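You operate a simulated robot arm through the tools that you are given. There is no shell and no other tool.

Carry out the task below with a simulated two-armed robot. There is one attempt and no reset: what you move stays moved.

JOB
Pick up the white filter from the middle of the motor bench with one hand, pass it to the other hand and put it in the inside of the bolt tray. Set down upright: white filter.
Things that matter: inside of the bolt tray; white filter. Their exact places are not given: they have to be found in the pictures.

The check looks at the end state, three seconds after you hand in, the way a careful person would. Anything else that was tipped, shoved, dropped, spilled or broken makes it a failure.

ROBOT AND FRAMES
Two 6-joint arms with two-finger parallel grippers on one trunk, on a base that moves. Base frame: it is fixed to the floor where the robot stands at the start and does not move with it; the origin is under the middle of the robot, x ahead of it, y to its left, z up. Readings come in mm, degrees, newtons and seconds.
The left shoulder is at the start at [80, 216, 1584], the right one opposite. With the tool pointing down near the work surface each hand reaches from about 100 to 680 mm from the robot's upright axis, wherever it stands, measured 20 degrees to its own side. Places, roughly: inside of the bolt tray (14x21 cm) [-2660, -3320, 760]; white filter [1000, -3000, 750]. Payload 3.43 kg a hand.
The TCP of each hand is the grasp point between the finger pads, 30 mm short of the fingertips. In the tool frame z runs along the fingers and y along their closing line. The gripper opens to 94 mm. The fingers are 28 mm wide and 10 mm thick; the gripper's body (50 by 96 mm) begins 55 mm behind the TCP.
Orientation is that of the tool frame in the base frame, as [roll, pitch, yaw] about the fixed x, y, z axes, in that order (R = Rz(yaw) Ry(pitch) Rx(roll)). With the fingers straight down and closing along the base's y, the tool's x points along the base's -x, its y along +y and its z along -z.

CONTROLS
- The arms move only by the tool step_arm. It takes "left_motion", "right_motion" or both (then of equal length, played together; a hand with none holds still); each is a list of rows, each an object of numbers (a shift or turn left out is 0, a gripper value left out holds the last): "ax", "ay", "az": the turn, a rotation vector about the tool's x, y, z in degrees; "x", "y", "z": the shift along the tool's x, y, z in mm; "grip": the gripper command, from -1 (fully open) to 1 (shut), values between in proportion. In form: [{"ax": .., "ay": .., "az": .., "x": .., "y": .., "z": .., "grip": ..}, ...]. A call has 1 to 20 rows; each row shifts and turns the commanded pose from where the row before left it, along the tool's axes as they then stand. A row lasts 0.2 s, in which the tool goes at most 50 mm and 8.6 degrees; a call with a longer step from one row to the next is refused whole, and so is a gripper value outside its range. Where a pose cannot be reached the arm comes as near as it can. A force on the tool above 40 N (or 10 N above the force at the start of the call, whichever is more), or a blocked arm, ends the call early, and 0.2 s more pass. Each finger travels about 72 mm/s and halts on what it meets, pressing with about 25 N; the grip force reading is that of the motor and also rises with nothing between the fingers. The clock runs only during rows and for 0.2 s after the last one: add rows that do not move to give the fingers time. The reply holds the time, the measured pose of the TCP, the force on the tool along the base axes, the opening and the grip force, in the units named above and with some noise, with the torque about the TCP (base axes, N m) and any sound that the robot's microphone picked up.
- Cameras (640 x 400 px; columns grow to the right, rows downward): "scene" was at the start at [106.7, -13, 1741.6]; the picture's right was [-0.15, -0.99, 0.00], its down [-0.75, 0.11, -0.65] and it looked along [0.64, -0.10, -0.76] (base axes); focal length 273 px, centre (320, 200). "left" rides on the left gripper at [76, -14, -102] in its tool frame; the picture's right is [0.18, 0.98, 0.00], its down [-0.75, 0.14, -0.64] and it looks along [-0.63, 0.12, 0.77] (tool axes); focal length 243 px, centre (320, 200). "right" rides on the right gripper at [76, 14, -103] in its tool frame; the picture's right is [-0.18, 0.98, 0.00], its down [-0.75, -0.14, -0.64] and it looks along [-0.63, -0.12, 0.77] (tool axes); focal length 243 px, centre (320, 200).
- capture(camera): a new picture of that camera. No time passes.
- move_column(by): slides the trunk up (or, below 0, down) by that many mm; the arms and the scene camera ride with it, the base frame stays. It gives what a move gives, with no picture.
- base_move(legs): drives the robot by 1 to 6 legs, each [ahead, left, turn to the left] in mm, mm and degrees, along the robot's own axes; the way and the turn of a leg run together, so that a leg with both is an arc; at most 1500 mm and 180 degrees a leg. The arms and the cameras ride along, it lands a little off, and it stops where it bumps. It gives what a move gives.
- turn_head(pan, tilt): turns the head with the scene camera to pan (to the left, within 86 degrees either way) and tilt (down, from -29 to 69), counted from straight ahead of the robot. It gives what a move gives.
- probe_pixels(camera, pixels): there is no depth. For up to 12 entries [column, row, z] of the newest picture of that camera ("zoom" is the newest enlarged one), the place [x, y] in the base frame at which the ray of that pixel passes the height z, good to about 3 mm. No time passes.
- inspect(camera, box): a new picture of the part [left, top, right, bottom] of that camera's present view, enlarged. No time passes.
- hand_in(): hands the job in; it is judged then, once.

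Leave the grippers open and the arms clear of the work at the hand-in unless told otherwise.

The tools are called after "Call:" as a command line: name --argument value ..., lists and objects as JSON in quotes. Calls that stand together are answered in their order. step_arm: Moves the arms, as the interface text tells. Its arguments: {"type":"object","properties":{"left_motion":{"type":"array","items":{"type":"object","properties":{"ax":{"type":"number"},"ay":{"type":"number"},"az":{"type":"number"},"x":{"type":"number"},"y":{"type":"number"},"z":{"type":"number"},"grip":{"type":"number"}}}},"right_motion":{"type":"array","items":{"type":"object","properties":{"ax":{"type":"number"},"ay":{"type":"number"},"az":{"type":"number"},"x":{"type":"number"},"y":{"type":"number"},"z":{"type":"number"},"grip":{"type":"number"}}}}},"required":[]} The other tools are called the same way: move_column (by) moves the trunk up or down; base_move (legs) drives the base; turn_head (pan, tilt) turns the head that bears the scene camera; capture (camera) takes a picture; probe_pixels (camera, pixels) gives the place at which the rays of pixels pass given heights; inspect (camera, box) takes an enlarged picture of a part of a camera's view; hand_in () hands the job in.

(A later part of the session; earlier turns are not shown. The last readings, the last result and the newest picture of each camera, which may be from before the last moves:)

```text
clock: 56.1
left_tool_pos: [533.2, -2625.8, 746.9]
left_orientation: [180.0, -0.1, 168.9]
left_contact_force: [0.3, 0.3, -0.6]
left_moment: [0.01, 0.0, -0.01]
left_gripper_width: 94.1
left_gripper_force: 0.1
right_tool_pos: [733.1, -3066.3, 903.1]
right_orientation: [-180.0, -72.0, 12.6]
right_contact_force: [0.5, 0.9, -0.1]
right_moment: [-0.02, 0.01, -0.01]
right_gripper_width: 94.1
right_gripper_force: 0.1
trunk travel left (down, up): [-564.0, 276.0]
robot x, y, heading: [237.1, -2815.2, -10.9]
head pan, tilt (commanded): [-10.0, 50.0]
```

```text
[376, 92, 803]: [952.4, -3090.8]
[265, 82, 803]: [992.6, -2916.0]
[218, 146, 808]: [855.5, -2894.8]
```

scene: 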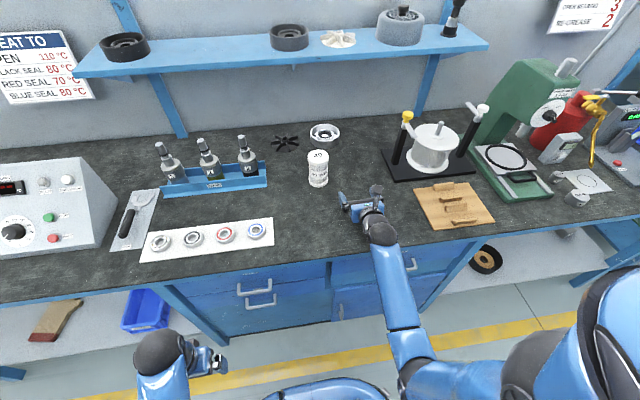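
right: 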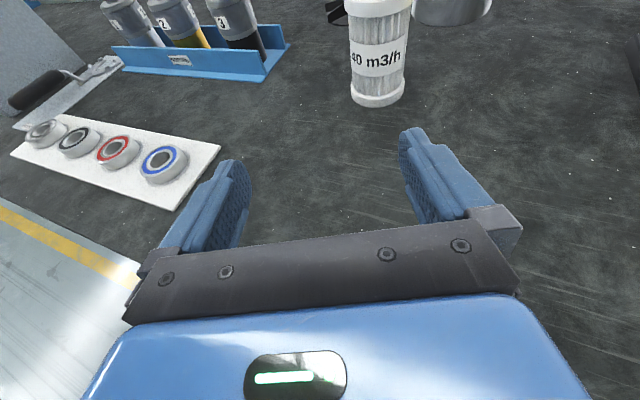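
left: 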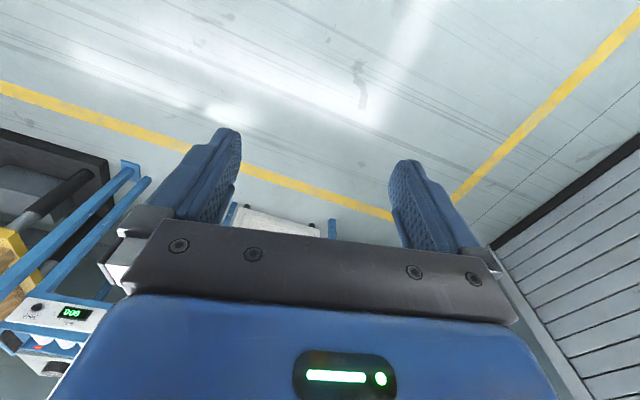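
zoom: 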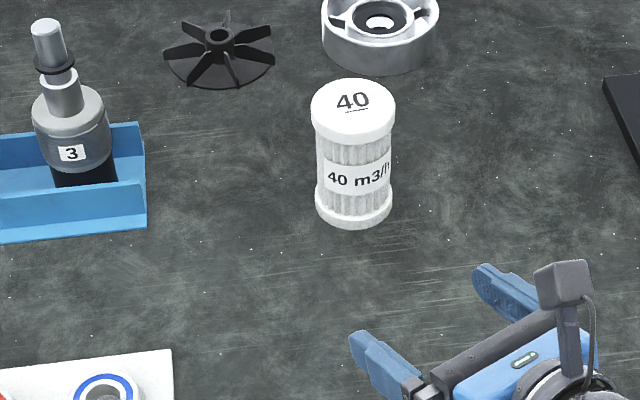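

All consistent: filter ≈ (953, -3088), rack end >110 mm from where my left finger will be. Now the pre-grasp: hand pointing at azimuth 12.6°, 110 mm short of the filter, z≈848.

Call:
step_arm --right_motion '[{"x": -5.3, "y": 17.3, "z": 28.1}, {"x": -5.3, "y": 17.3, "z": 28.1}, {"x": -5.3, "y": 17.3, "z": 28.1}, {"x": -5.3, "y": 17.3, "z": 28.1}]'

Call:
capture --camera "right"

Call:
inspect --camera "scene" --box '[250, 130, 410, 230]'

```text
clock: 57.1
left_tool_pos: [532.9, -2626.1, 745.4]
left_orientation: [179.9, -0.1, 168.9]
left_contact_force: [0.6, 0.6, -0.4]
left_moment: [0.03, 0.01, 0.04]
left_gripper_width: 94.2
left_gripper_force: 0.0
right_tool_pos: [846.3, -3111.9, 846.2]
right_orientation: [-179.9, -72.0, 12.7]
right_contact_force: [0.4, 0.3, -0.1]
right_moment: [0.0, -0.04, -0.01]
right_gripper_width: 93.8
right_gripper_force: 0.0
trunk travel left (down, up): [-564.0, 276.0]
robot x, y, heading: [231.8, -2819.2, -11.1]
head pan, tilt (commanded): [-10.0, 50.0]
```

```text
taken
```

right: 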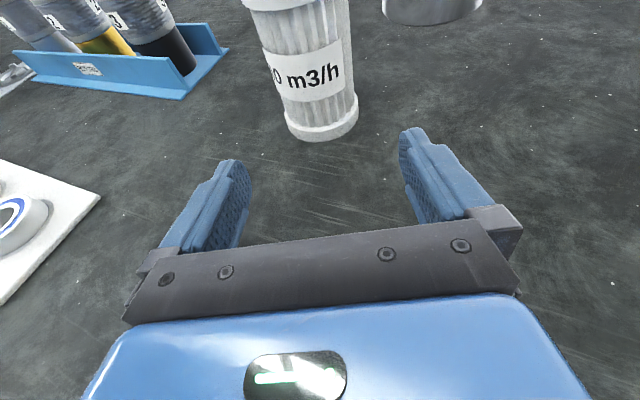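

```text
4.00 times, centred on (330, 180) of scene
```

zoom: 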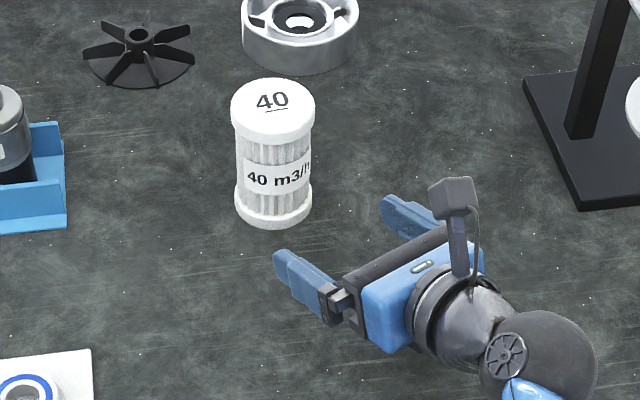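

The filter stands between the two fingertips in the right view (base ≈ (321, 122)). I'll verify its position from this near view before going in.

Call:
probe_pixels --camera "right" --pixels '[[321, 122, 803], [285, 118, 803], [358, 112, 803], [251, 8, 895], [350, 5, 895]]'

```text
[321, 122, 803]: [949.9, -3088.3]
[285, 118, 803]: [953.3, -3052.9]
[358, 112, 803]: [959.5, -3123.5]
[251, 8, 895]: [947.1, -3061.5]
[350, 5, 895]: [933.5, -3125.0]
```

Well centred. I'll advance 88 mm along the hand's azimuth at constant height and look.

Call:
step_arm --right_motion '[{"x": 6.8, "z": 20.9}, {"x": 6.8, "z": 20.9}, {"x": 6.8, "z": 20.9}, {"x": 6.8, "z": 20.9}]'

Call:
capture --camera "right"

Call:
inspect --camera "scene" --box '[250, 130, 410, 230]'

```text
clock: 58.1
left_tool_pos: [532.4, -2626.1, 744.8]
left_orientation: [180.0, -0.1, 168.8]
left_contact_force: [-0.2, 1.0, -1.1]
left_moment: [0.0, 0.03, -0.02]
left_gripper_width: 94.2
left_gripper_force: 0.0
right_tool_pos: [932.4, -3091.1, 847.1]
right_orientation: [-179.9, -71.9, 12.7]
right_contact_force: [-1.0, 0.4, 0.6]
right_moment: [0.02, 0.0, -0.02]
right_gripper_width: 93.6
right_gripper_force: 0.1
trunk travel left (down, up): [-564.0, 276.0]
robot x, y, heading: [232.8, -2819.5, -11.3]
head pan, tilt (commanded): [-10.0, 50.0]
```

```text
taken
```

right: 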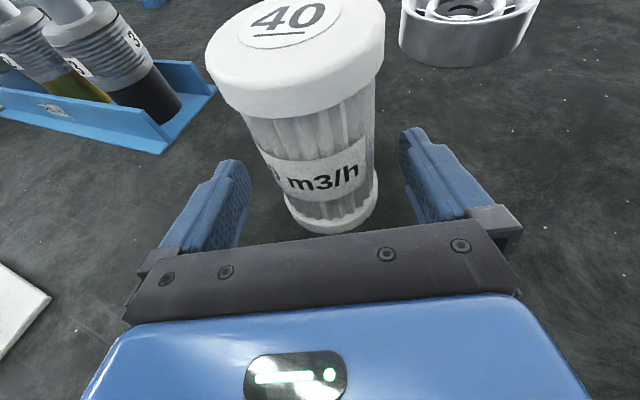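

```text
4.00 times, centred on (330, 180) of scene
```

zoom: 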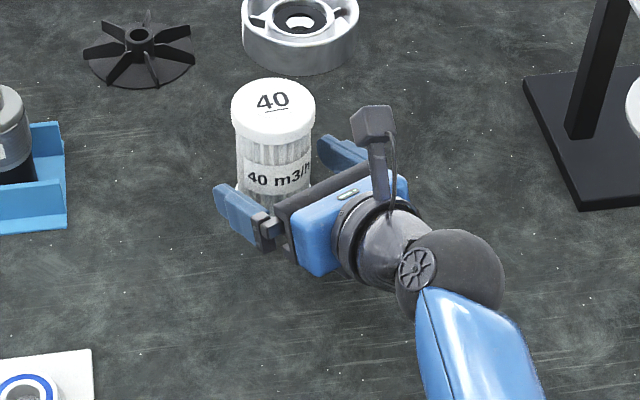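

The filter sits squarely between the fingers. I'll advance the last 20 mm, then close the gripper gently and wait.

Call:
step_arm --right_motion '[{"x": 6.2, "z": 19}, {"grip": 1}, {}, {}, {}, {}]'

Call:
capture --camera "right"

Call:
inspect --camera "scene" --box '[250, 130, 410, 230]'

```text
clock: 59.5
left_tool_pos: [532.0, -2625.8, 746.6]
left_orientation: [180.0, 0.1, 168.8]
left_contact_force: [-0.5, 0.3, -0.3]
left_moment: [-0.02, 0.02, -0.01]
left_gripper_width: 94.0
left_gripper_force: 0.0
right_tool_pos: [950.6, -3087.9, 847.8]
right_orientation: [180.0, -72.0, 12.7]
right_contact_force: [-0.1, 0.4, -0.4]
right_moment: [-0.02, 0.04, 0.03]
right_gripper_width: 70.8
right_gripper_force: 24.9
trunk travel left (down, up): [-564.0, 276.0]
robot x, y, heading: [231.6, -2815.4, -11.0]
head pan, tilt (commanded): [-10.0, 50.0]
```

```text
taken
```

right: 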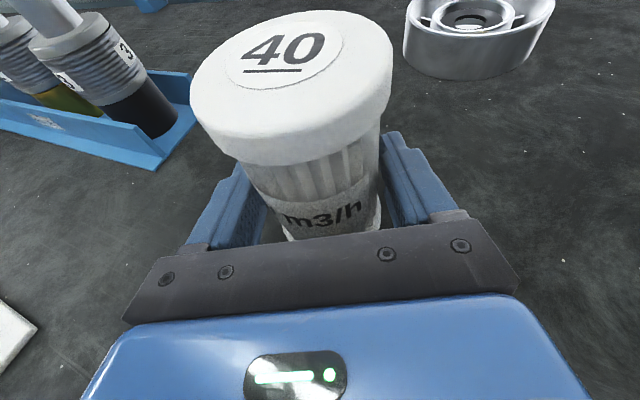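

```text
4.00 times, centred on (330, 180) of scene
```

zoom: 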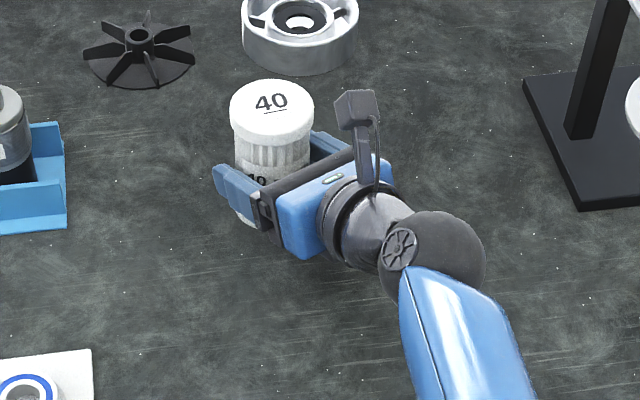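

Gripped: opening 70.8 mm, 25 N. I'll lift straight up by 15 mm first and check.

Call:
step_arm --right_motion '[{"x": 7, "z": -2.3}, {"x": 7, "z": -2.3}, {}]'

Call:
inspect --camera "scene" --box '[250, 130, 410, 230]'

```text
clock: 60.3
left_tool_pos: [530.8, -2626.2, 745.8]
left_orientation: [180.0, -0.1, 168.8]
left_contact_force: [-0.2, 0.5, 0.1]
left_moment: [-0.01, -0.03, 0.01]
left_gripper_width: 93.6
left_gripper_force: 0.1
right_tool_pos: [951.9, -3086.6, 863.3]
right_orientation: [-180.0, -71.9, 12.8]
right_contact_force: [0.3, -0.4, -1.1]
right_moment: [0.03, 0.04, 0.0]
right_gripper_width: 70.5
right_gripper_force: 25.2
trunk travel left (down, up): [-564.0, 276.0]
robot x, y, heading: [230.3, -2818.6, -11.2]
head pan, tilt (commanded): [-10.0, 50.0]
```

```text
4.00 times, centred on (330, 180) of scene
```

zoom: 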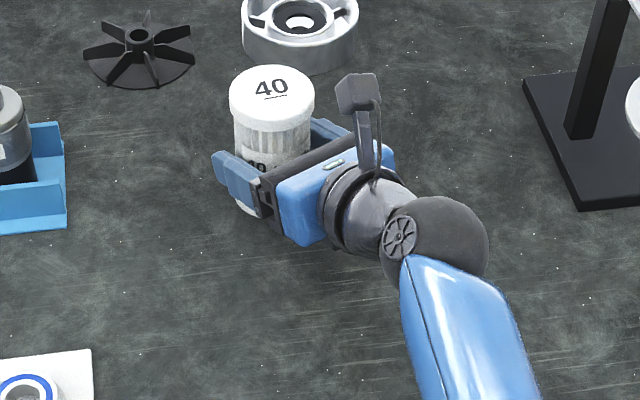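

The filter lifted cleanly and stays upright. I'll raise it another 80 mm and then draw it back toward me.

Call:
step_arm --right_motion '[{"x": 19, "z": -6.2}, {"x": 19, "z": -6.2}, {"x": 19, "z": -6.2}, {"x": 19, "z": -6.2}, {"x": -9.3, "z": -28.5}, {"x": -9.3, "z": -28.5}, {"x": -9.3, "z": -28.5}, {"x": -9.3, "z": -28.5}, {"x": -9.3, "z": -28.5}, {"x": -9.3, "z": -28.5}, {}]'

Call:
capture --camera "scene"

```text
clock: 62.7
left_tool_pos: [532.0, -2626.6, 744.4]
left_orientation: [179.9, -0.1, 168.8]
left_contact_force: [-0.1, -0.9, -0.4]
left_moment: [-0.02, 0.01, 0.0]
left_gripper_width: 93.9
left_gripper_force: 0.0
right_tool_pos: [775.8, -3128.7, 941.7]
right_orientation: [-180.0, -72.0, 12.7]
right_contact_force: [0.8, -0.8, -2.0]
right_moment: [0.02, 0.03, -0.01]
right_gripper_width: 70.8
right_gripper_force: 24.9
trunk travel left (down, up): [-564.0, 276.0]
robot x, y, heading: [230.9, -2815.4, -11.1]
head pan, tilt (commanded): [-10.0, 50.0]
```

```text
taken
```

scene: 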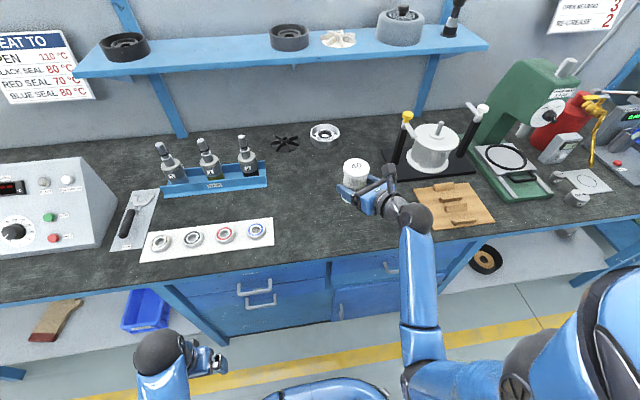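

Filter in hand, clear of everything. I'll back away 380 mm from the bench into the aisle for the handover.

Call:
base_move --legs '[[-380, 0, 0]]'

Call:
turn_head --pan 0 --tilt 55

Call:
capture --camera "scene"

```text
clock: 65.1
left_tool_pos: [160.6, -2552.5, 745.5]
left_orientation: [179.9, -0.1, 168.8]
left_contact_force: [-1.2, -0.5, 0.4]
left_moment: [0.0, 0.01, 0.0]
left_gripper_width: 93.7
left_gripper_force: 0.1
right_tool_pos: [405.4, -3053.9, 942.1]
right_orientation: [-180.0, -72.0, 12.9]
right_contact_force: [0.6, -0.2, -2.2]
right_moment: [-0.01, 0.03, -0.04]
right_gripper_width: 70.4
right_gripper_force: 24.5
trunk travel left (down, up): [-564.0, 276.0]
robot x, y, heading: [-139.6, -2739.5, -11.1]
head pan, tilt (commanded): [-10.0, 50.0]
```

```text
clock: 65.8
left_tool_pos: [160.5, -2552.0, 747.5]
left_orientation: [179.9, -0.1, 168.9]
left_contact_force: [0.0, 0.2, 0.3]
left_moment: [0.01, -0.01, -0.04]
left_gripper_width: 93.8
left_gripper_force: 0.1
right_tool_pos: [405.2, -3052.9, 942.5]
right_orientation: [-180.0, -72.1, 12.9]
right_contact_force: [0.0, -0.1, -1.4]
right_moment: [-0.03, -0.01, -0.01]
right_gripper_width: 70.7
right_gripper_force: 25.0
trunk travel left (down, up): [-564.0, 276.0]
robot x, y, heading: [-137.2, -2742.5, -10.9]
head pan, tilt (commanded): [0.0, 55.0]
```

```text
taken
```

scene: 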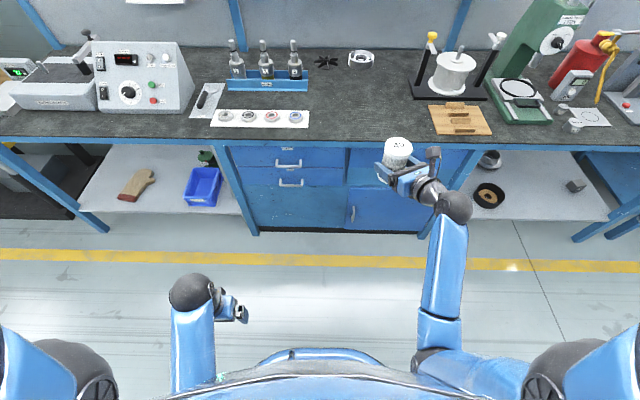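

The aisle area here is free. For the handover I want the left hand's camera on the far side from the right hand, so I'll try rolling the left hand 180° about its finger axis (az −8.5 × 20) in place.

Call:
step_arm --left_motion '[{"az": -8.5, "x": -5}, {"az": -8.5}, {"az": -8.5}, {"az": -8.5}, {"az": -8.5}, {"az": -8.5}, {"az": -8.5}, {"az": -8.5}, {"az": -8.5}, {"az": -8.5}, {"az": -8.5}, {"az": -8.5}, {"az": -8.5}, {"az": -8.5}, {"az": -8.5}, {"az": -8.5}, {"az": -8.5}, {"az": -8.5}, {"az": -8.5}, {"az": -8.5}]'

```text
clock: 70.0
left_tool_pos: [165.1, -2552.2, 746.7]
left_orientation: [180.0, 0.0, -20.9]
left_contact_force: [0.2, 0.2, 0.0]
left_moment: [0.0, 0.01, -0.02]
left_gripper_width: 93.9
left_gripper_force: 0.0
right_tool_pos: [405.5, -3053.3, 941.3]
right_orientation: [179.9, -72.0, 12.9]
right_contact_force: [0.7, 0.3, -2.2]
right_moment: [-0.01, 0.02, 0.02]
right_gripper_width: 70.6
right_gripper_force: 24.8
trunk travel left (down, up): [-564.0, 276.0]
robot x, y, heading: [-139.2, -2742.6, -11.2]
head pan, tilt (commanded): [0.0, 55.0]
```

The left flip works (now yaw −21°). Now I'll bring the right hand with the filter to the handover spot in front of me, about (297, -2857, 690), keeping its orientation.

Call:
step_arm --right_motion '[{"x": -28.7, "y": -24, "z": 2.1}, {"x": -28.7, "y": -24, "z": 2.1}, {"x": -28.7, "y": -24, "z": 2.1}, {"x": -28.7, "y": -24, "z": 2.1}, {"x": -28.7, "y": -24, "z": 2.1}, {"x": -28.7, "y": -24, "z": 2.1}, {"x": -28.7, "y": -24, "z": 2.1}, {"x": -28.7, "y": -24, "z": 2.1}, {"x": -28.7, "y": -24, "z": 2.1}, {}]' --left_motion '[{"az": -8.5}, {"az": -8.5}, {"az": -8.5}, {"az": -8.5}, {}, {}, {}, {}, {}, {}]'

Call:
capture --camera "scene"

```text
clock: 71.2
left_tool_pos: [162.0, -2515.1, 746.9]
left_orientation: [180.0, -0.5, 2.7]
left_contact_force: [-0.6, 0.0, -0.5]
left_moment: [0.01, -0.02, 0.0]
left_gripper_width: 93.8
left_gripper_force: 0.1
left hand out of reach, approached as far as the arm can: row 2, 3, 4
right_tool_pos: [353.8, -2959.7, 820.5]
right_orientation: [179.8, -72.0, 13.1]
right_contact_force: [-0.2, -0.8, -1.8]
right_moment: [0.0, 0.05, 0.01]
right_gripper_width: 70.8
right_gripper_force: 24.9
trunk travel left (down, up): [-564.0, 276.0]
robot x, y, heading: [-141.5, -2743.5, -11.2]
head pan, tilt (commanded): [0.0, 55.0]
stopped in row 5 (left hand): the arm was blocked; the commanded pose is now the measured one
```

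```text
taken
```

scene: 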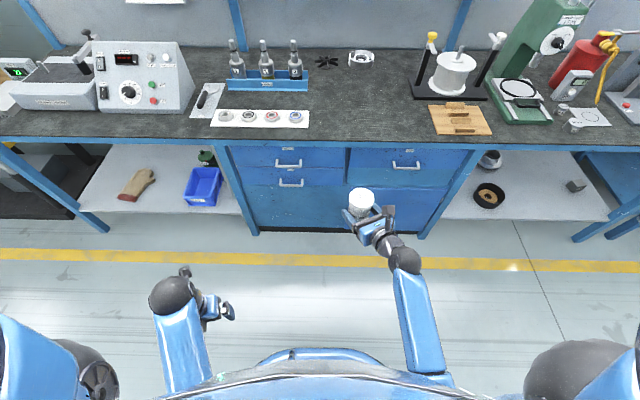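

The left hand hit its roll limit near there (blocked, the filter hand just paused safely at (354, -2960, 820)). I'll unwind the left hand the other way (az +8.5 × 20), which should give a comfortable range.

Call:
step_arm --left_motion '[{"az": 8.5}, {"az": 8.5}, {"az": 8.5}, {"az": 8.5}, {"az": 8.5}, {"az": 8.5}, {"az": 8.5}, {"az": 8.5}, {"az": 8.5}, {"az": 8.5}, {"az": 8.5}, {"az": 8.5}, {"az": 8.5}, {"az": 8.5}, {"az": 8.5}, {"az": 8.5}, {"az": 8.5}, {"az": 8.5}, {"az": 8.5}, {"az": 8.5}]'

```text
clock: 75.4
left_tool_pos: [162.9, -2515.4, 746.4]
left_orientation: [-179.9, 0.5, -167.5]
left_contact_force: [0.3, 0.4, -0.8]
left_moment: [0.0, 0.02, 0.02]
left_gripper_width: 93.7
left_gripper_force: 0.0
right_tool_pos: [353.0, -2958.4, 819.7]
right_orientation: [179.9, -71.9, 12.9]
right_contact_force: [-0.6, -1.1, -1.8]
right_moment: [0.0, 0.01, 0.01]
right_gripper_width: 71.0
right_gripper_force: 24.7
trunk travel left (down, up): [-564.0, 276.0]
robot x, y, heading: [-138.5, -2745.9, -10.9]
head pan, tilt (commanded): [0.0, 55.0]
```

Now at yaw −167.5°. I'll continue the same way another 170° toward the flipped orientation, watching for a limit.

Call:
step_arm --left_motion '[{"az": 8.5}, {"az": 8.5}, {"az": 8.5}, {"az": 8.5}, {"az": 8.5}, {"az": 8.5}, {"az": 8.5}, {"az": 8.5}, {"az": 8.5}, {"az": 8.5}, {"az": 8.5}, {"az": 8.5}, {"az": 8.5}, {"az": 8.5}, {"az": 8.5}, {"az": 8.5}, {"az": 8.5}, {"az": 8.5}, {"az": 8.5}, {"az": 8.5}]'

```text
clock: 79.6
left_tool_pos: [163.4, -2515.7, 746.7]
left_orientation: [179.8, -0.6, 22.4]
left_contact_force: [-0.2, 0.0, -0.2]
left_moment: [0.02, 0.0, -0.01]
left_gripper_width: 93.8
left_gripper_force: 0.1
right_tool_pos: [352.7, -2959.0, 820.5]
right_orientation: [180.0, -71.9, 12.8]
right_contact_force: [-0.4, -0.3, -1.9]
right_moment: [0.03, 0.0, -0.01]
right_gripper_width: 70.7
right_gripper_force: 25.4
trunk travel left (down, up): [-564.0, 276.0]
robot x, y, heading: [-134.7, -2743.8, -11.2]
head pan, tilt (commanded): [0.0, 55.0]
```

The left hand reached yaw 22.4° without trouble. Now I'll finish bringing the filter to the handover spot and turn the left hand the last 9.5° so both closing lines are parallel.

Call:
step_arm --right_motion '[{"x": -26.8, "y": -22.4, "z": 2.1}, {"x": -26.8, "y": -22.4, "z": 2.1}, {"x": -26.8, "y": -22.4, "z": 2.1}, {"x": -26.8, "y": -22.4, "z": 2.1}, {"x": -26.8, "y": -22.4, "z": 2.1}, {}]' --left_motion '[{"az": 4.75}, {"az": 4.75}, {}, {}, {}, {}]'

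Call:
capture --camera "scene"

Call:
capture --camera "left"

```text
clock: 81.0
left_tool_pos: [163.4, -2527.5, 746.7]
left_orientation: [180.0, -0.4, 13.5]
left_contact_force: [-0.2, -0.7, -0.2]
left_moment: [0.03, 0.01, 0.03]
left_gripper_width: 94.0
left_gripper_force: 0.0
left hand out of reach, approached as far as the arm can: row 2
right_tool_pos: [302.3, -2875.0, 687.1]
right_orientation: [-179.7, -72.0, 13.0]
right_contact_force: [1.0, -1.4, -1.5]
right_moment: [-0.03, -0.01, -0.01]
right_gripper_width: 70.6
right_gripper_force: 25.4
right hand out of reach, approached as far as the arm can: row 5
trunk travel left (down, up): [-564.0, 276.0]
robot x, y, heading: [-139.6, -2743.1, -11.1]
head pan, tilt (commanded): [0.0, 55.0]
```

```text
taken
```

scene: 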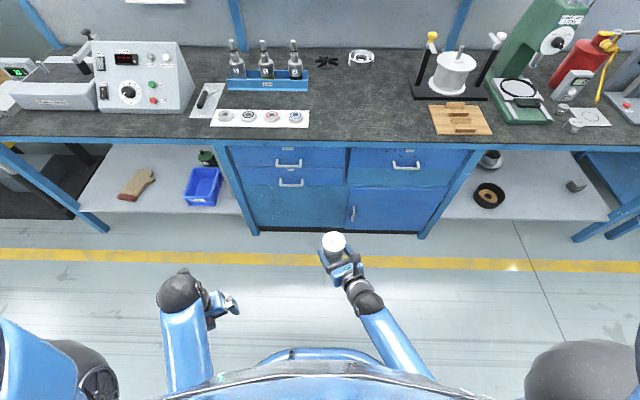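

```text
taken
```

left: 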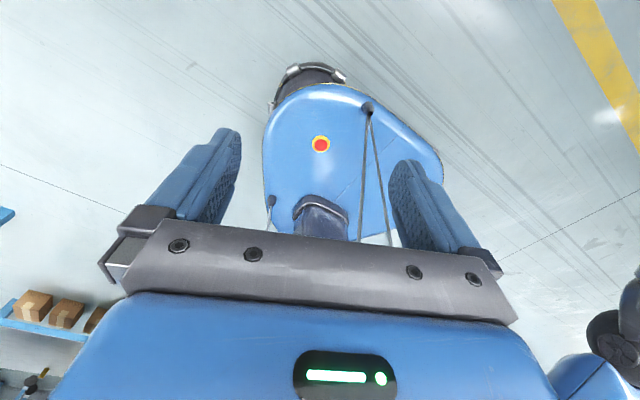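

The right hand is at (302, -2875, 687) with the filter top near z≈754. The left hand, fingers down, can't go much above z≈770, so I'll lower the filter another 42 mm to let the left hand come over it.

Call:
step_arm --right_motion '[{"x": -20, "z": 6.5}, {"x": -20, "z": 6.5}, {}]'

```text
clock: 81.8
left_tool_pos: [163.6, -2527.1, 746.8]
left_orientation: [180.0, -0.4, 13.5]
left_contact_force: [-0.6, -0.1, 1.1]
left_moment: [0.02, 0.0, -0.02]
left_gripper_width: 94.1
left_gripper_force: 0.0
right_tool_pos: [301.9, -2874.7, 647.3]
right_orientation: [179.8, -72.0, 13.0]
right_contact_force: [0.7, 0.3, -1.8]
right_moment: [-0.01, 0.04, -0.02]
right_gripper_width: 70.7
right_gripper_force: 24.7
trunk travel left (down, up): [-564.0, 276.0]
robot x, y, heading: [-137.6, -2743.7, -11.1]
head pan, tilt (commanded): [0.0, 55.0]
```

The filter is now at z≈647–714 (grip–top). I'll move the left hand, open, fingers down, 60% of the way toward it at z≈765 and then look.

Call:
step_arm --left_motion '[{"z": -9, "y": 20}, {"z": -9, "y": 36, "x": 5.5}, {"y": 40, "x": 6}, {"y": 40, "x": 6}, {"y": 40, "x": 6}, {"y": 40, "x": 6}]'

Call:
capture --camera "scene"

Call:
capture --camera "left"

```text
clock: 83.2
left_tool_pos: [243.2, -2733.6, 764.0]
left_orientation: [-180.0, -0.4, 13.3]
left_contact_force: [0.2, 0.1, -0.4]
left_moment: [0.02, 0.0, -0.01]
left_gripper_width: 94.0
left_gripper_force: 0.1
right_tool_pos: [302.6, -2875.9, 645.9]
right_orientation: [-179.9, -71.9, 12.8]
right_contact_force: [-0.2, 0.1, -1.0]
right_moment: [0.01, -0.02, 0.02]
right_gripper_width: 70.9
right_gripper_force: 25.6
trunk travel left (down, up): [-564.0, 276.0]
robot x, y, heading: [-140.8, -2743.5, -11.2]
head pan, tilt (commanded): [0.0, 55.0]
```

```text
taken
```

scene: 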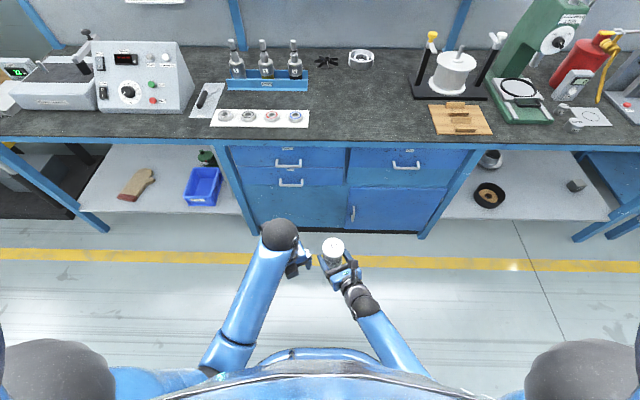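

```text
taken
```

left: 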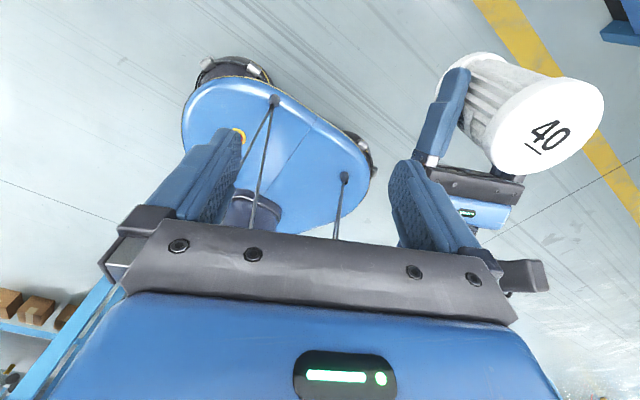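

The left camera sees the filter top ("40") at about (548, 128). I'll zoom in on this and probe its centre at the top height.

Call:
inspect --camera "left" --box '[400, 30, 640, 180]'

Call:
probe_pixels --camera "left" --pixels '[[547, 128, 710], [547, 128, 714], [547, 128, 718], [604, 95, 714], [490, 158, 714], [515, 85, 714], [580, 168, 714]]'

```text
2.67 times, centred on (520, 105) of left
```

zoom: 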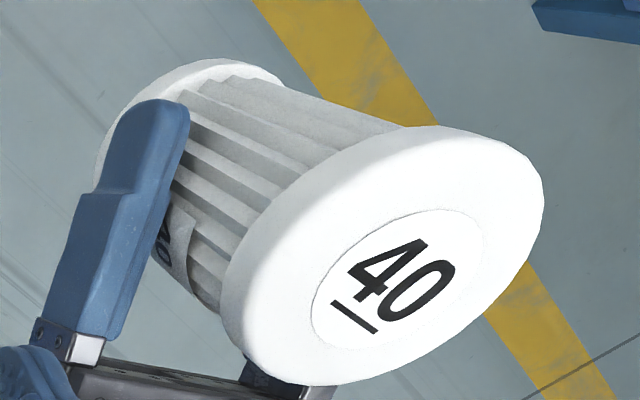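

```text
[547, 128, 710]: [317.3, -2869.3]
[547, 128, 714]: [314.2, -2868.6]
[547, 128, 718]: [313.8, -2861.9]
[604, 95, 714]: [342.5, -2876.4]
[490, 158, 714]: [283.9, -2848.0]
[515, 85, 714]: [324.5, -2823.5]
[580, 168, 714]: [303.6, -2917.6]
```

The top centre is near (310, -2872) as expected. I'll move the left hand over the filter (fingertips at z≈734, 20 mm above its top).

Call:
step_arm --left_motion '[{"x": 7.2, "y": 37.6}, {"x": 7.2, "y": 37.6}, {"x": 7.2, "y": 37.6}, {"x": 7.2, "y": 37.6}, {}]'

Call:
capture --camera "left"

Call:
inspect --camera "scene" --box '[240, 190, 440, 315]'

Call:
capture --camera "right"

```text
clock: 84.4
left_tool_pos: [305.8, -2871.5, 764.8]
left_orientation: [179.8, -0.3, 13.3]
left_contact_force: [0.0, -0.7, 0.2]
left_moment: [-0.01, -0.05, -0.02]
left_gripper_width: 94.0
left_gripper_force: 0.1
right_tool_pos: [301.0, -2874.8, 646.0]
right_orientation: [179.7, -72.0, 13.1]
right_contact_force: [-0.5, 1.1, -1.4]
right_moment: [0.0, 0.02, 0.02]
right_gripper_width: 70.5
right_gripper_force: 25.3
trunk travel left (down, up): [-564.0, 276.0]
robot x, y, heading: [-140.5, -2740.7, -11.0]
head pan, tilt (commanded): [0.0, 55.0]
```

```text
taken
```

left: 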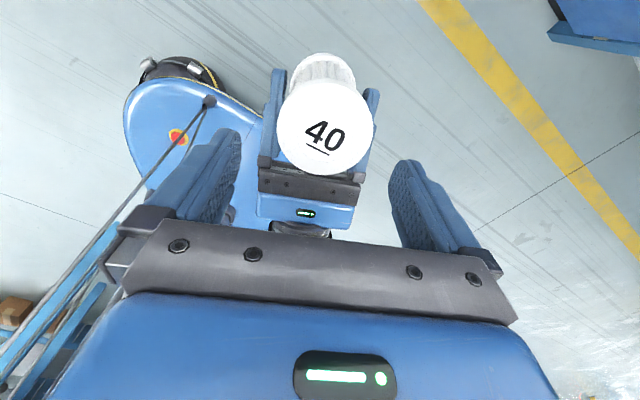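

```text
3.20 times, centred on (340, 252) of scene
```

zoom: 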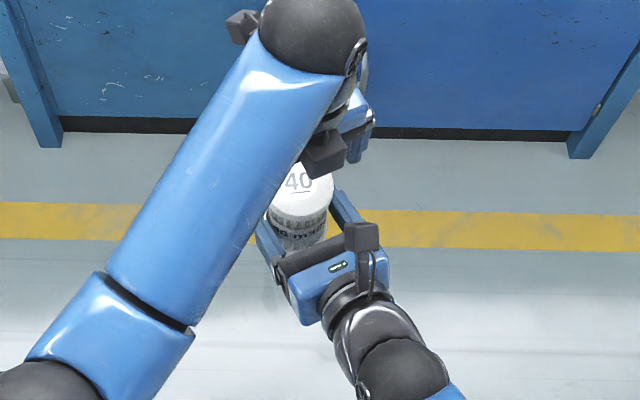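

```text
taken
```

right: 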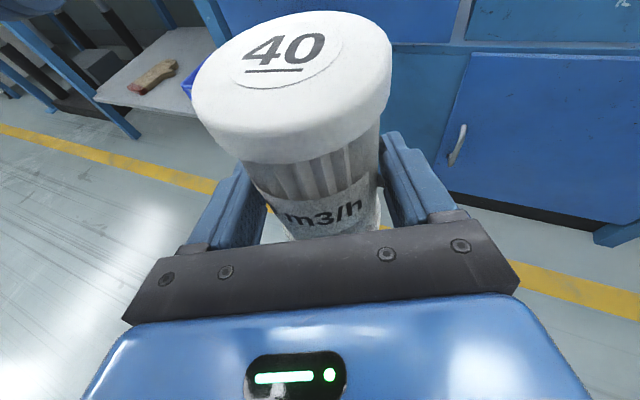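

The left hand hovers over the filter. In the left view, the top centre is around (325, 127); for perfect alignment I'd expect about (320, 144), so there might be ~12 mm offset along the hand's azimuth. I'll zoom and probe to check.

Call:
inspect --camera "left" --box '[250, 40, 410, 240]'

Call:
probe_pixels --camera "scene" --pixels '[[333, 243, 705], [333, 243, 714], [333, 243, 720], [322, 243, 714], [344, 243, 714]]'

Call:
probe_pixels --camera "left" --pixels '[[325, 128, 705], [325, 128, 714], [325, 128, 720], [276, 128, 714], [374, 128, 714], [325, 175, 714], [325, 83, 714]]'

```text
2.00 times, centred on (330, 140) of left
```

zoom: 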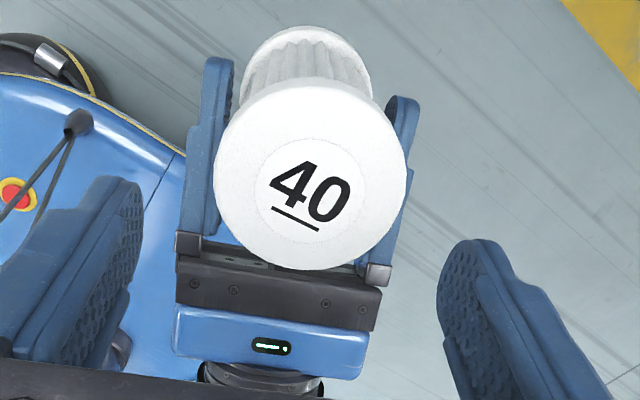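

```text
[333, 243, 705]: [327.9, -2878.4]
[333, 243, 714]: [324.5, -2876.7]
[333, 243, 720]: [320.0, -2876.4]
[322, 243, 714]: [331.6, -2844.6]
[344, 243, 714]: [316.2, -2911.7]
```

```text
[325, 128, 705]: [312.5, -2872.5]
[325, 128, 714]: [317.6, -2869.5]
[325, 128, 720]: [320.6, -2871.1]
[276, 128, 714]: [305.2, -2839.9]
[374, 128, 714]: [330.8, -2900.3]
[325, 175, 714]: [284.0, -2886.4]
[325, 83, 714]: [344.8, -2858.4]
```

Reading the disc more carefully (sticker centre ≈ (325, 136)), the filter is ~6 mm further along the hand's x and ~3 mm along its y. I'll shift the left hand by that and descend 30 mm, then look.

Call:
step_arm --left_motion '[{"x": 5.5, "y": 3}, {"z": 15}, {"z": 15}, {}]'

Call:
capture --camera "left"

Call:
capture --camera "right"

```text
clock: 85.4
left_tool_pos: [311.3, -2872.1, 735.9]
left_orientation: [180.0, -0.3, 13.4]
left_contact_force: [0.4, 0.6, -0.1]
left_moment: [-0.01, -0.01, 0.01]
left_gripper_width: 94.1
left_gripper_force: 0.1
right_tool_pos: [301.0, -2874.5, 646.4]
right_orientation: [179.9, -71.9, 12.9]
right_contact_force: [-0.6, -0.7, -1.1]
right_moment: [-0.04, 0.06, 0.04]
right_gripper_width: 70.1
right_gripper_force: 24.7
trunk travel left (down, up): [-564.0, 276.0]
robot x, y, heading: [-140.4, -2745.5, -11.1]
head pan, tilt (commanded): [0.0, 55.0]
```

```text
taken
```

left: 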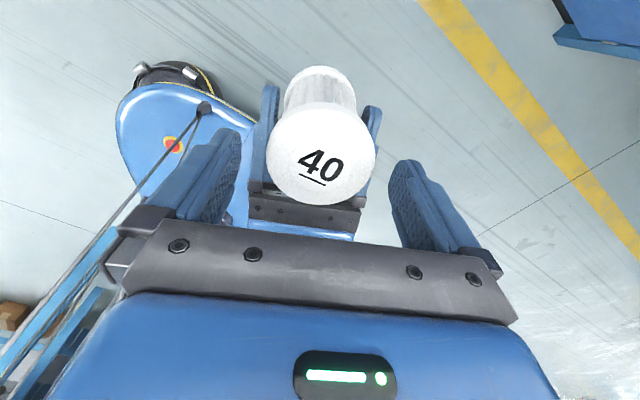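

```text
taken
```

right: 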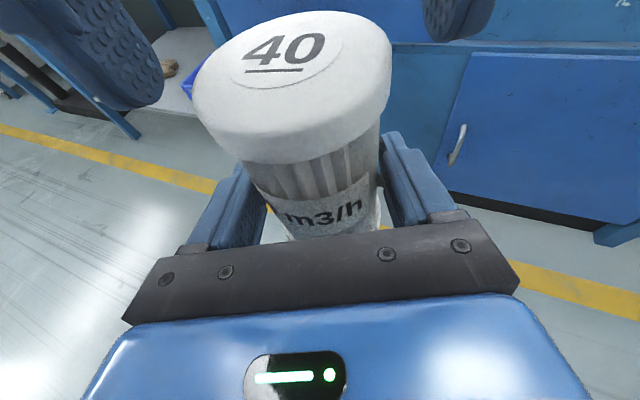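

The filter top (disc centre ≈ (321, 156)) sits between the left hand's fingers. I'll shift 5 mm more along hand x and descend 25 mm to grip height, then look before closing.

Call:
step_arm --left_motion '[{"x": 5}, {"z": 12.5}, {"z": 12.5}, {}]'

Call:
capture --camera "left"

Call:
capture --camera "right"

Call:
inspect --camera "scene" --box '[240, 190, 440, 315]'

```text
clock: 86.4
left_tool_pos: [317.2, -2871.9, 709.1]
left_orientation: [179.8, -0.4, 13.4]
left_contact_force: [0.7, 0.1, -0.5]
left_moment: [-0.04, 0.01, 0.02]
left_gripper_width: 93.8
left_gripper_force: 0.0
right_tool_pos: [301.5, -2875.6, 645.3]
right_orientation: [179.9, -71.9, 12.9]
right_contact_force: [0.0, 0.6, -1.7]
right_moment: [0.01, 0.01, -0.01]
right_gripper_width: 70.7
right_gripper_force: 25.0
trunk travel left (down, up): [-564.0, 276.0]
robot x, y, heading: [-140.3, -2743.0, -11.2]
head pan, tilt (commanded): [0.0, 55.0]
```

```text
taken
```

left: 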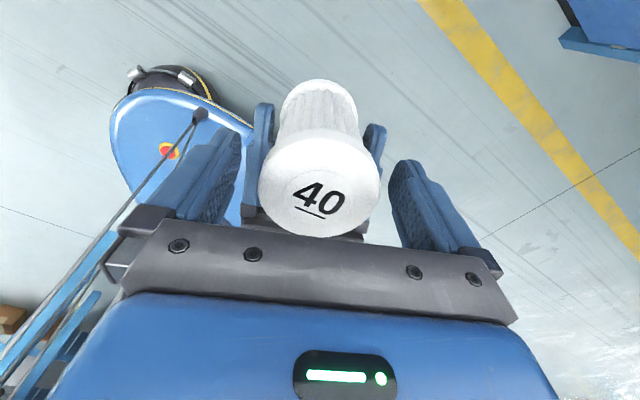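

```text
taken
```

right: 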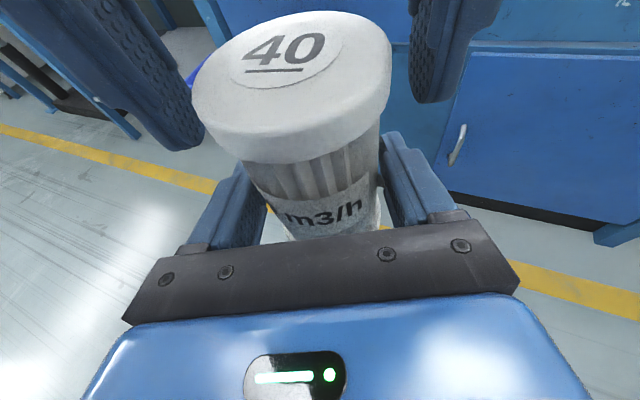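

```text
3.20 times, centred on (340, 252) of scene
```

zoom: 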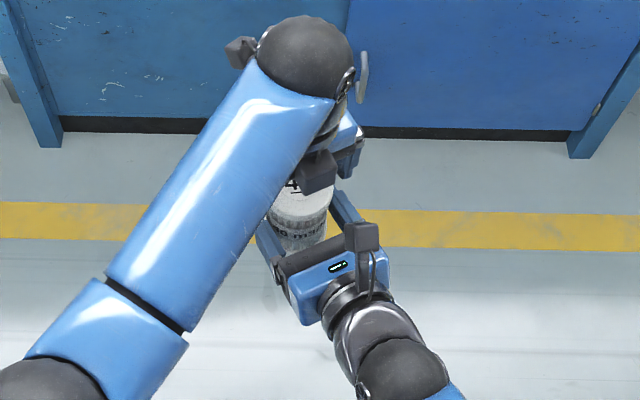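

Aligned: disc centre (320, 185) is where the left grasp point should be, and the right camera shows the left hand's fingers on both sides of the cap, above the right hand's fingers. I'll close the left gripper.

Call:
step_arm --left_motion '[{"grip": 1}, {}, {}, {}, {}]'

Call:
capture --camera "left"

Call:
capture --camera "right"

```text
clock: 87.6
left_tool_pos: [317.2, -2871.9, 709.6]
left_orientation: [-180.0, -0.4, 13.4]
left_contact_force: [4.3, -5.0, -2.0]
left_moment: [-0.11, -0.14, 0.08]
left_gripper_width: 70.6
left_gripper_force: 24.8
right_tool_pos: [302.2, -2874.8, 645.4]
right_orientation: [179.9, -72.1, 13.0]
right_contact_force: [-4.4, 4.6, 2.3]
right_moment: [-0.17, -0.15, 0.01]
right_gripper_width: 70.4
right_gripper_force: 25.0
trunk travel left (down, up): [-564.0, 276.0]
robot x, y, heading: [-138.4, -2746.7, -11.0]
head pan, tilt (commanded): [0.0, 55.0]
```

```text
taken
```

left: 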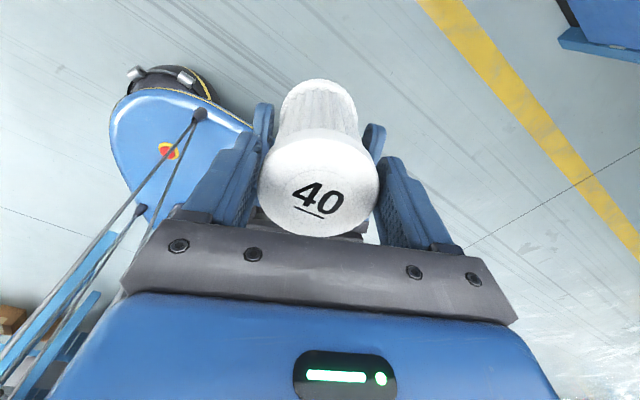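

```text
taken
```

right: 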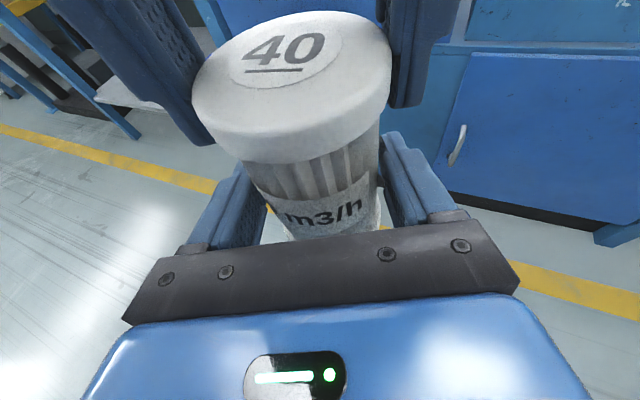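

Both hands grip the filter (left 70.6 mm, 24.8 N), with only ~5 N between them. Now I'll open the right gripper and wait.

Call:
step_arm --right_motion '[{"grip": -1}, {}, {}, {}]'

Call:
capture --camera "right"

```text
clock: 88.6
left_tool_pos: [316.7, -2871.8, 708.3]
left_orientation: [179.9, -0.3, 13.4]
left_contact_force: [0.0, -0.2, 1.1]
left_moment: [0.0, -0.04, -0.02]
left_gripper_width: 70.8
left_gripper_force: 24.8
right_tool_pos: [300.8, -2875.1, 645.8]
right_orientation: [179.9, -72.0, 12.9]
right_contact_force: [-0.9, -0.3, 0.2]
right_moment: [-0.01, -0.02, -0.03]
right_gripper_width: 94.2
right_gripper_force: 0.1
trunk travel left (down, up): [-564.0, 276.0]
robot x, y, heading: [-140.8, -2745.9, -10.9]
head pan, tilt (commanded): [0.0, 55.0]
```

```text
taken
```

right: 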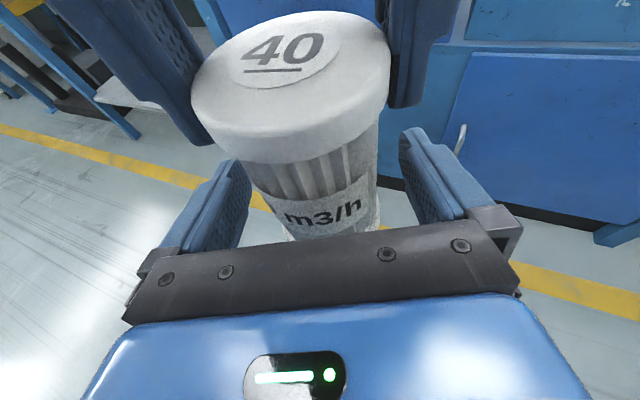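

The left hand holds it alone and the right fingers are open. I'll draw the right hand straight back 100 mm and then out to the right.

Call:
step_arm --right_motion '[{"x": -6.2, "z": -19}, {"x": -6.2, "z": -19}, {"x": -6.2, "z": -19}, {"x": -6.2, "z": -19}, {"x": -6.2, "z": -19}, {"y": 30}, {"y": 30}, {"y": 30}, {"y": 30}, {"y": 30}, {"y": 30}]'

Call:
capture --camera "scene"

Call:
capture --camera "left"

Call:
capture --camera "right"

```text
clock: 91.0
left_tool_pos: [317.2, -2872.1, 708.9]
left_orientation: [179.9, -0.4, 13.4]
left_contact_force: [0.0, 1.0, 0.8]
left_moment: [-0.01, -0.03, -0.04]
left_gripper_width: 70.6
left_gripper_force: 25.0
right_tool_pos: [211.3, -2899.7, 651.4]
right_orientation: [179.4, -71.9, 13.1]
right_contact_force: [-0.4, -0.2, -0.1]
right_moment: [0.0, 0.0, 0.02]
right_gripper_width: 94.0
right_gripper_force: 0.1
right hand out of reach, approached as far as the arm can: row 6, 7, 8, 9, 10, 11
trunk travel left (down, up): [-564.0, 276.0]
robot x, y, heading: [-137.1, -2741.5, -11.2]
head pan, tilt (commanded): [0.0, 55.0]
```

```text
taken
```

scene: 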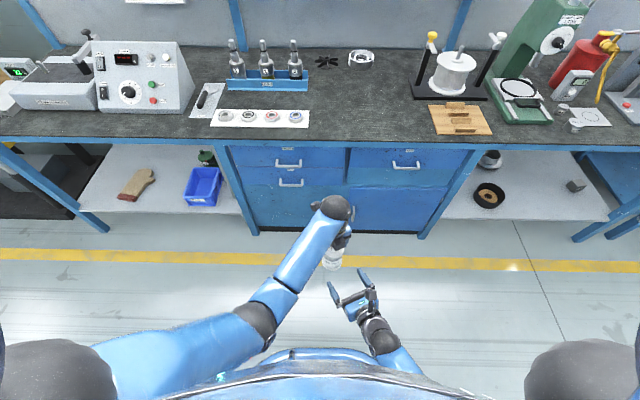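

```text
taken
```

left: 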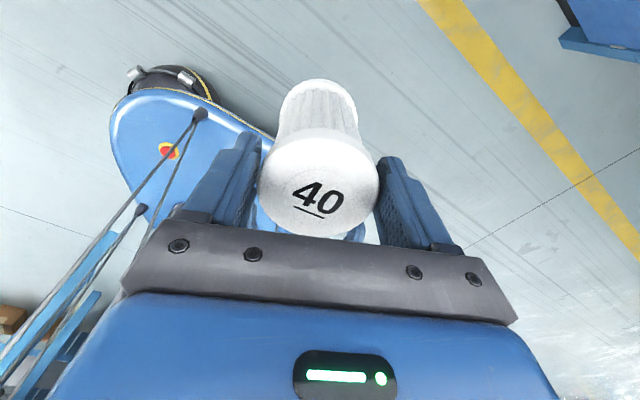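

```text
taken
```

right: 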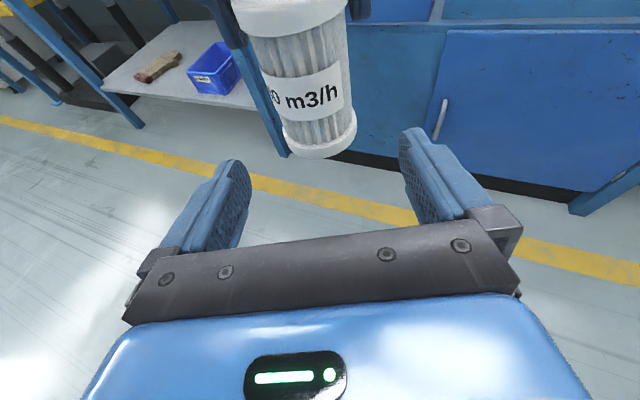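

The left hand holds the filter upright on its own. Now I'll turn the right hand back to straight-ahead and take it out to the right and up, away from the filter.

Call:
step_arm --right_motion '[{"ax": -7.6, "az": 2.47, "x": 12.2, "y": 24, "z": -11.2}, {"ax": -7.6, "az": 2.47, "x": 13.2, "y": 24.8, "z": -7.9}, {"ax": -7.6, "az": 2.47, "x": 14.3, "y": 25, "z": -4.6}, {"x": 14.3, "y": 30, "z": -4.6}, {"x": 14.3, "y": 30, "z": -4.6}, {"x": 14.3, "y": 30, "z": -4.6}]'

Call:
capture --camera "scene"

```text
clock: 92.4
left_tool_pos: [317.1, -2871.0, 710.4]
left_orientation: [179.9, -0.3, 13.5]
left_contact_force: [-0.6, 0.3, -0.2]
left_moment: [-0.01, -0.05, -0.01]
left_gripper_width: 70.3
left_gripper_force: 25.2
right_tool_pos: [190.8, -3054.1, 741.9]
right_orientation: [179.7, -71.9, -9.4]
right_contact_force: [0.9, -0.2, 0.2]
right_moment: [0.0, 0.0, 0.01]
right_gripper_width: 94.1
right_gripper_force: 0.1
trunk travel left (down, up): [-564.0, 276.0]
robot x, y, heading: [-141.0, -2744.7, -11.3]
head pan, tilt (commanded): [0.0, 55.0]
```

```text
taken
```

scene: 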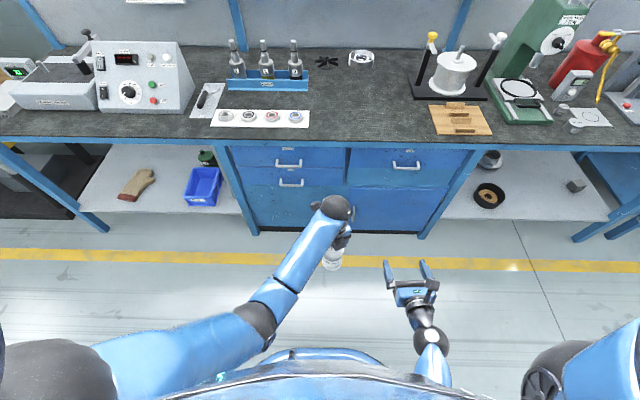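

Right hand is clear. I'll raise the trunk 250 mm so the filter travels higher and the head camera sees further, then look along my route back up the aisle.

Call:
move_column --by 250

Call:
turn_head --pan 80 --tilt 25

Call:
capture --camera "scene"

```text
clock: 95.0
left_tool_pos: [316.1, -2872.5, 959.4]
left_orientation: [179.8, -0.4, 13.5]
left_contact_force: [0.7, 0.7, -1.0]
left_moment: [0.01, -0.01, -0.02]
left_gripper_width: 70.4
left_gripper_force: 24.7
right_tool_pos: [196.8, -3061.1, 995.3]
right_orientation: [179.0, -72.8, -9.2]
right_contact_force: [0.4, 1.2, 1.2]
right_moment: [-0.05, 0.0, 0.02]
right_gripper_width: 94.2
right_gripper_force: 0.0
trunk travel left (down, up): [-814.0, 26.0]
robot x, y, heading: [-141.2, -2742.9, -11.1]
head pan, tilt (commanded): [0.0, 55.0]
```

```text
clock: 96.5
left_tool_pos: [316.8, -2872.2, 958.8]
left_orientation: [179.9, -0.4, 13.4]
left_contact_force: [-0.1, 0.5, -1.7]
left_moment: [0.0, 0.0, -0.01]
left_gripper_width: 70.3
left_gripper_force: 25.3
right_tool_pos: [197.0, -3059.9, 996.8]
right_orientation: [179.0, -72.8, -9.2]
right_contact_force: [-0.2, 0.3, 0.2]
right_moment: [0.03, 0.01, 0.0]
right_gripper_width: 93.9
right_gripper_force: 0.0
trunk travel left (down, up): [-814.0, 26.0]
robot x, y, heading: [-143.5, -2742.7, -11.0]
head pan, tilt (commanded): [80.0, 25.0]
```

```text
taken
```

scene: 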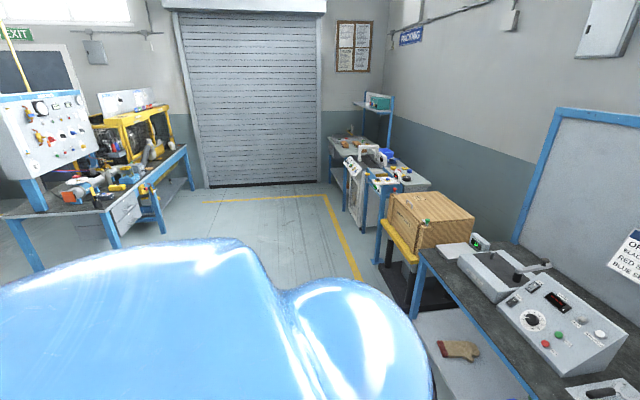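

The way back up the aisle is clear toward the shutter door; the packing benches are on the right, an air bench on the left beyond the rack. I'll turn left to face up the aisle (101°).

Call:
base_move --legs '[[0, 0, 96]]'

Call:
turn_head --pan 20 --tilt 25

Call:
capture --camera "scene"

```text
clock: 101.0
left_tool_pos: [-61.7, -2275.8, 961.0]
left_orientation: [179.9, -0.4, 109.8]
left_contact_force: [0.0, 0.0, -1.2]
left_moment: [-0.01, 0.0, -0.01]
left_gripper_width: 70.2
left_gripper_force: 25.3
right_tool_pos: [136.7, -2376.8, 994.9]
right_orientation: [179.3, -72.5, 87.1]
right_contact_force: [-0.6, 0.7, 0.5]
right_moment: [-0.03, -0.01, -0.01]
right_gripper_width: 94.0
right_gripper_force: 0.1
trunk travel left (down, up): [-814.0, 26.0]
robot x, y, heading: [-142.6, -2741.8, 85.0]
head pan, tilt (commanded): [80.0, 25.0]
```

```text
clock: 102.2
left_tool_pos: [-63.2, -2275.7, 959.7]
left_orientation: [179.9, -0.5, 109.7]
left_contact_force: [0.0, -1.1, -2.4]
left_moment: [0.02, 0.02, 0.0]
left_gripper_width: 70.0
left_gripper_force: 24.3
right_tool_pos: [135.2, -2376.6, 993.9]
right_orientation: [179.3, -72.6, 87.3]
right_contact_force: [0.8, 0.2, 0.0]
right_moment: [-0.01, 0.0, -0.01]
right_gripper_width: 93.8
right_gripper_force: 0.1
trunk travel left (down, up): [-814.0, 26.0]
robot x, y, heading: [-137.9, -2741.9, 85.2]
head pan, tilt (commanded): [20.0, 25.0]
```

```text
taken
```

scene: 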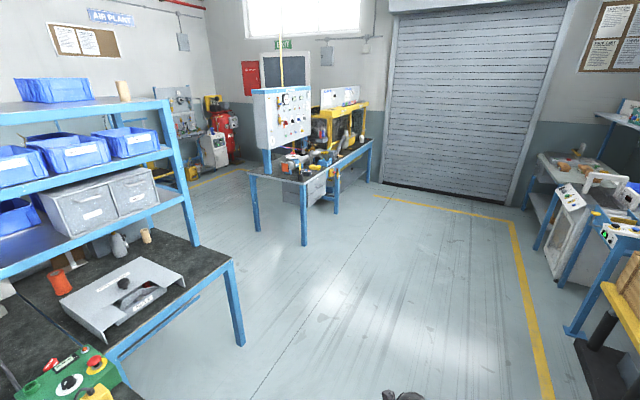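

I see the rack end leg at (240, 345) and the air bench legs at (305, 245) and (257, 230). I'll probe the floor gap between them.

Call:
probe_pixels --camera "scene" --pixels '[[240, 345, 0], [305, 245, 0], [257, 230, 0], [232, 262, 800], [168, 222, 800], [336, 213, 0], [200, 215, 0], [545, 395, 0], [570, 335, 0]]'

```text
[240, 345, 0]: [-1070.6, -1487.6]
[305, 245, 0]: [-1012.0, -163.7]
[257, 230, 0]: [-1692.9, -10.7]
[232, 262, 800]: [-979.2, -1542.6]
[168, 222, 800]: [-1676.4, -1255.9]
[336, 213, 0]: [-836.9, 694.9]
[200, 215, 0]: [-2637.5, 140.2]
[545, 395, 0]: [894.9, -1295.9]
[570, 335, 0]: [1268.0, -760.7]
```

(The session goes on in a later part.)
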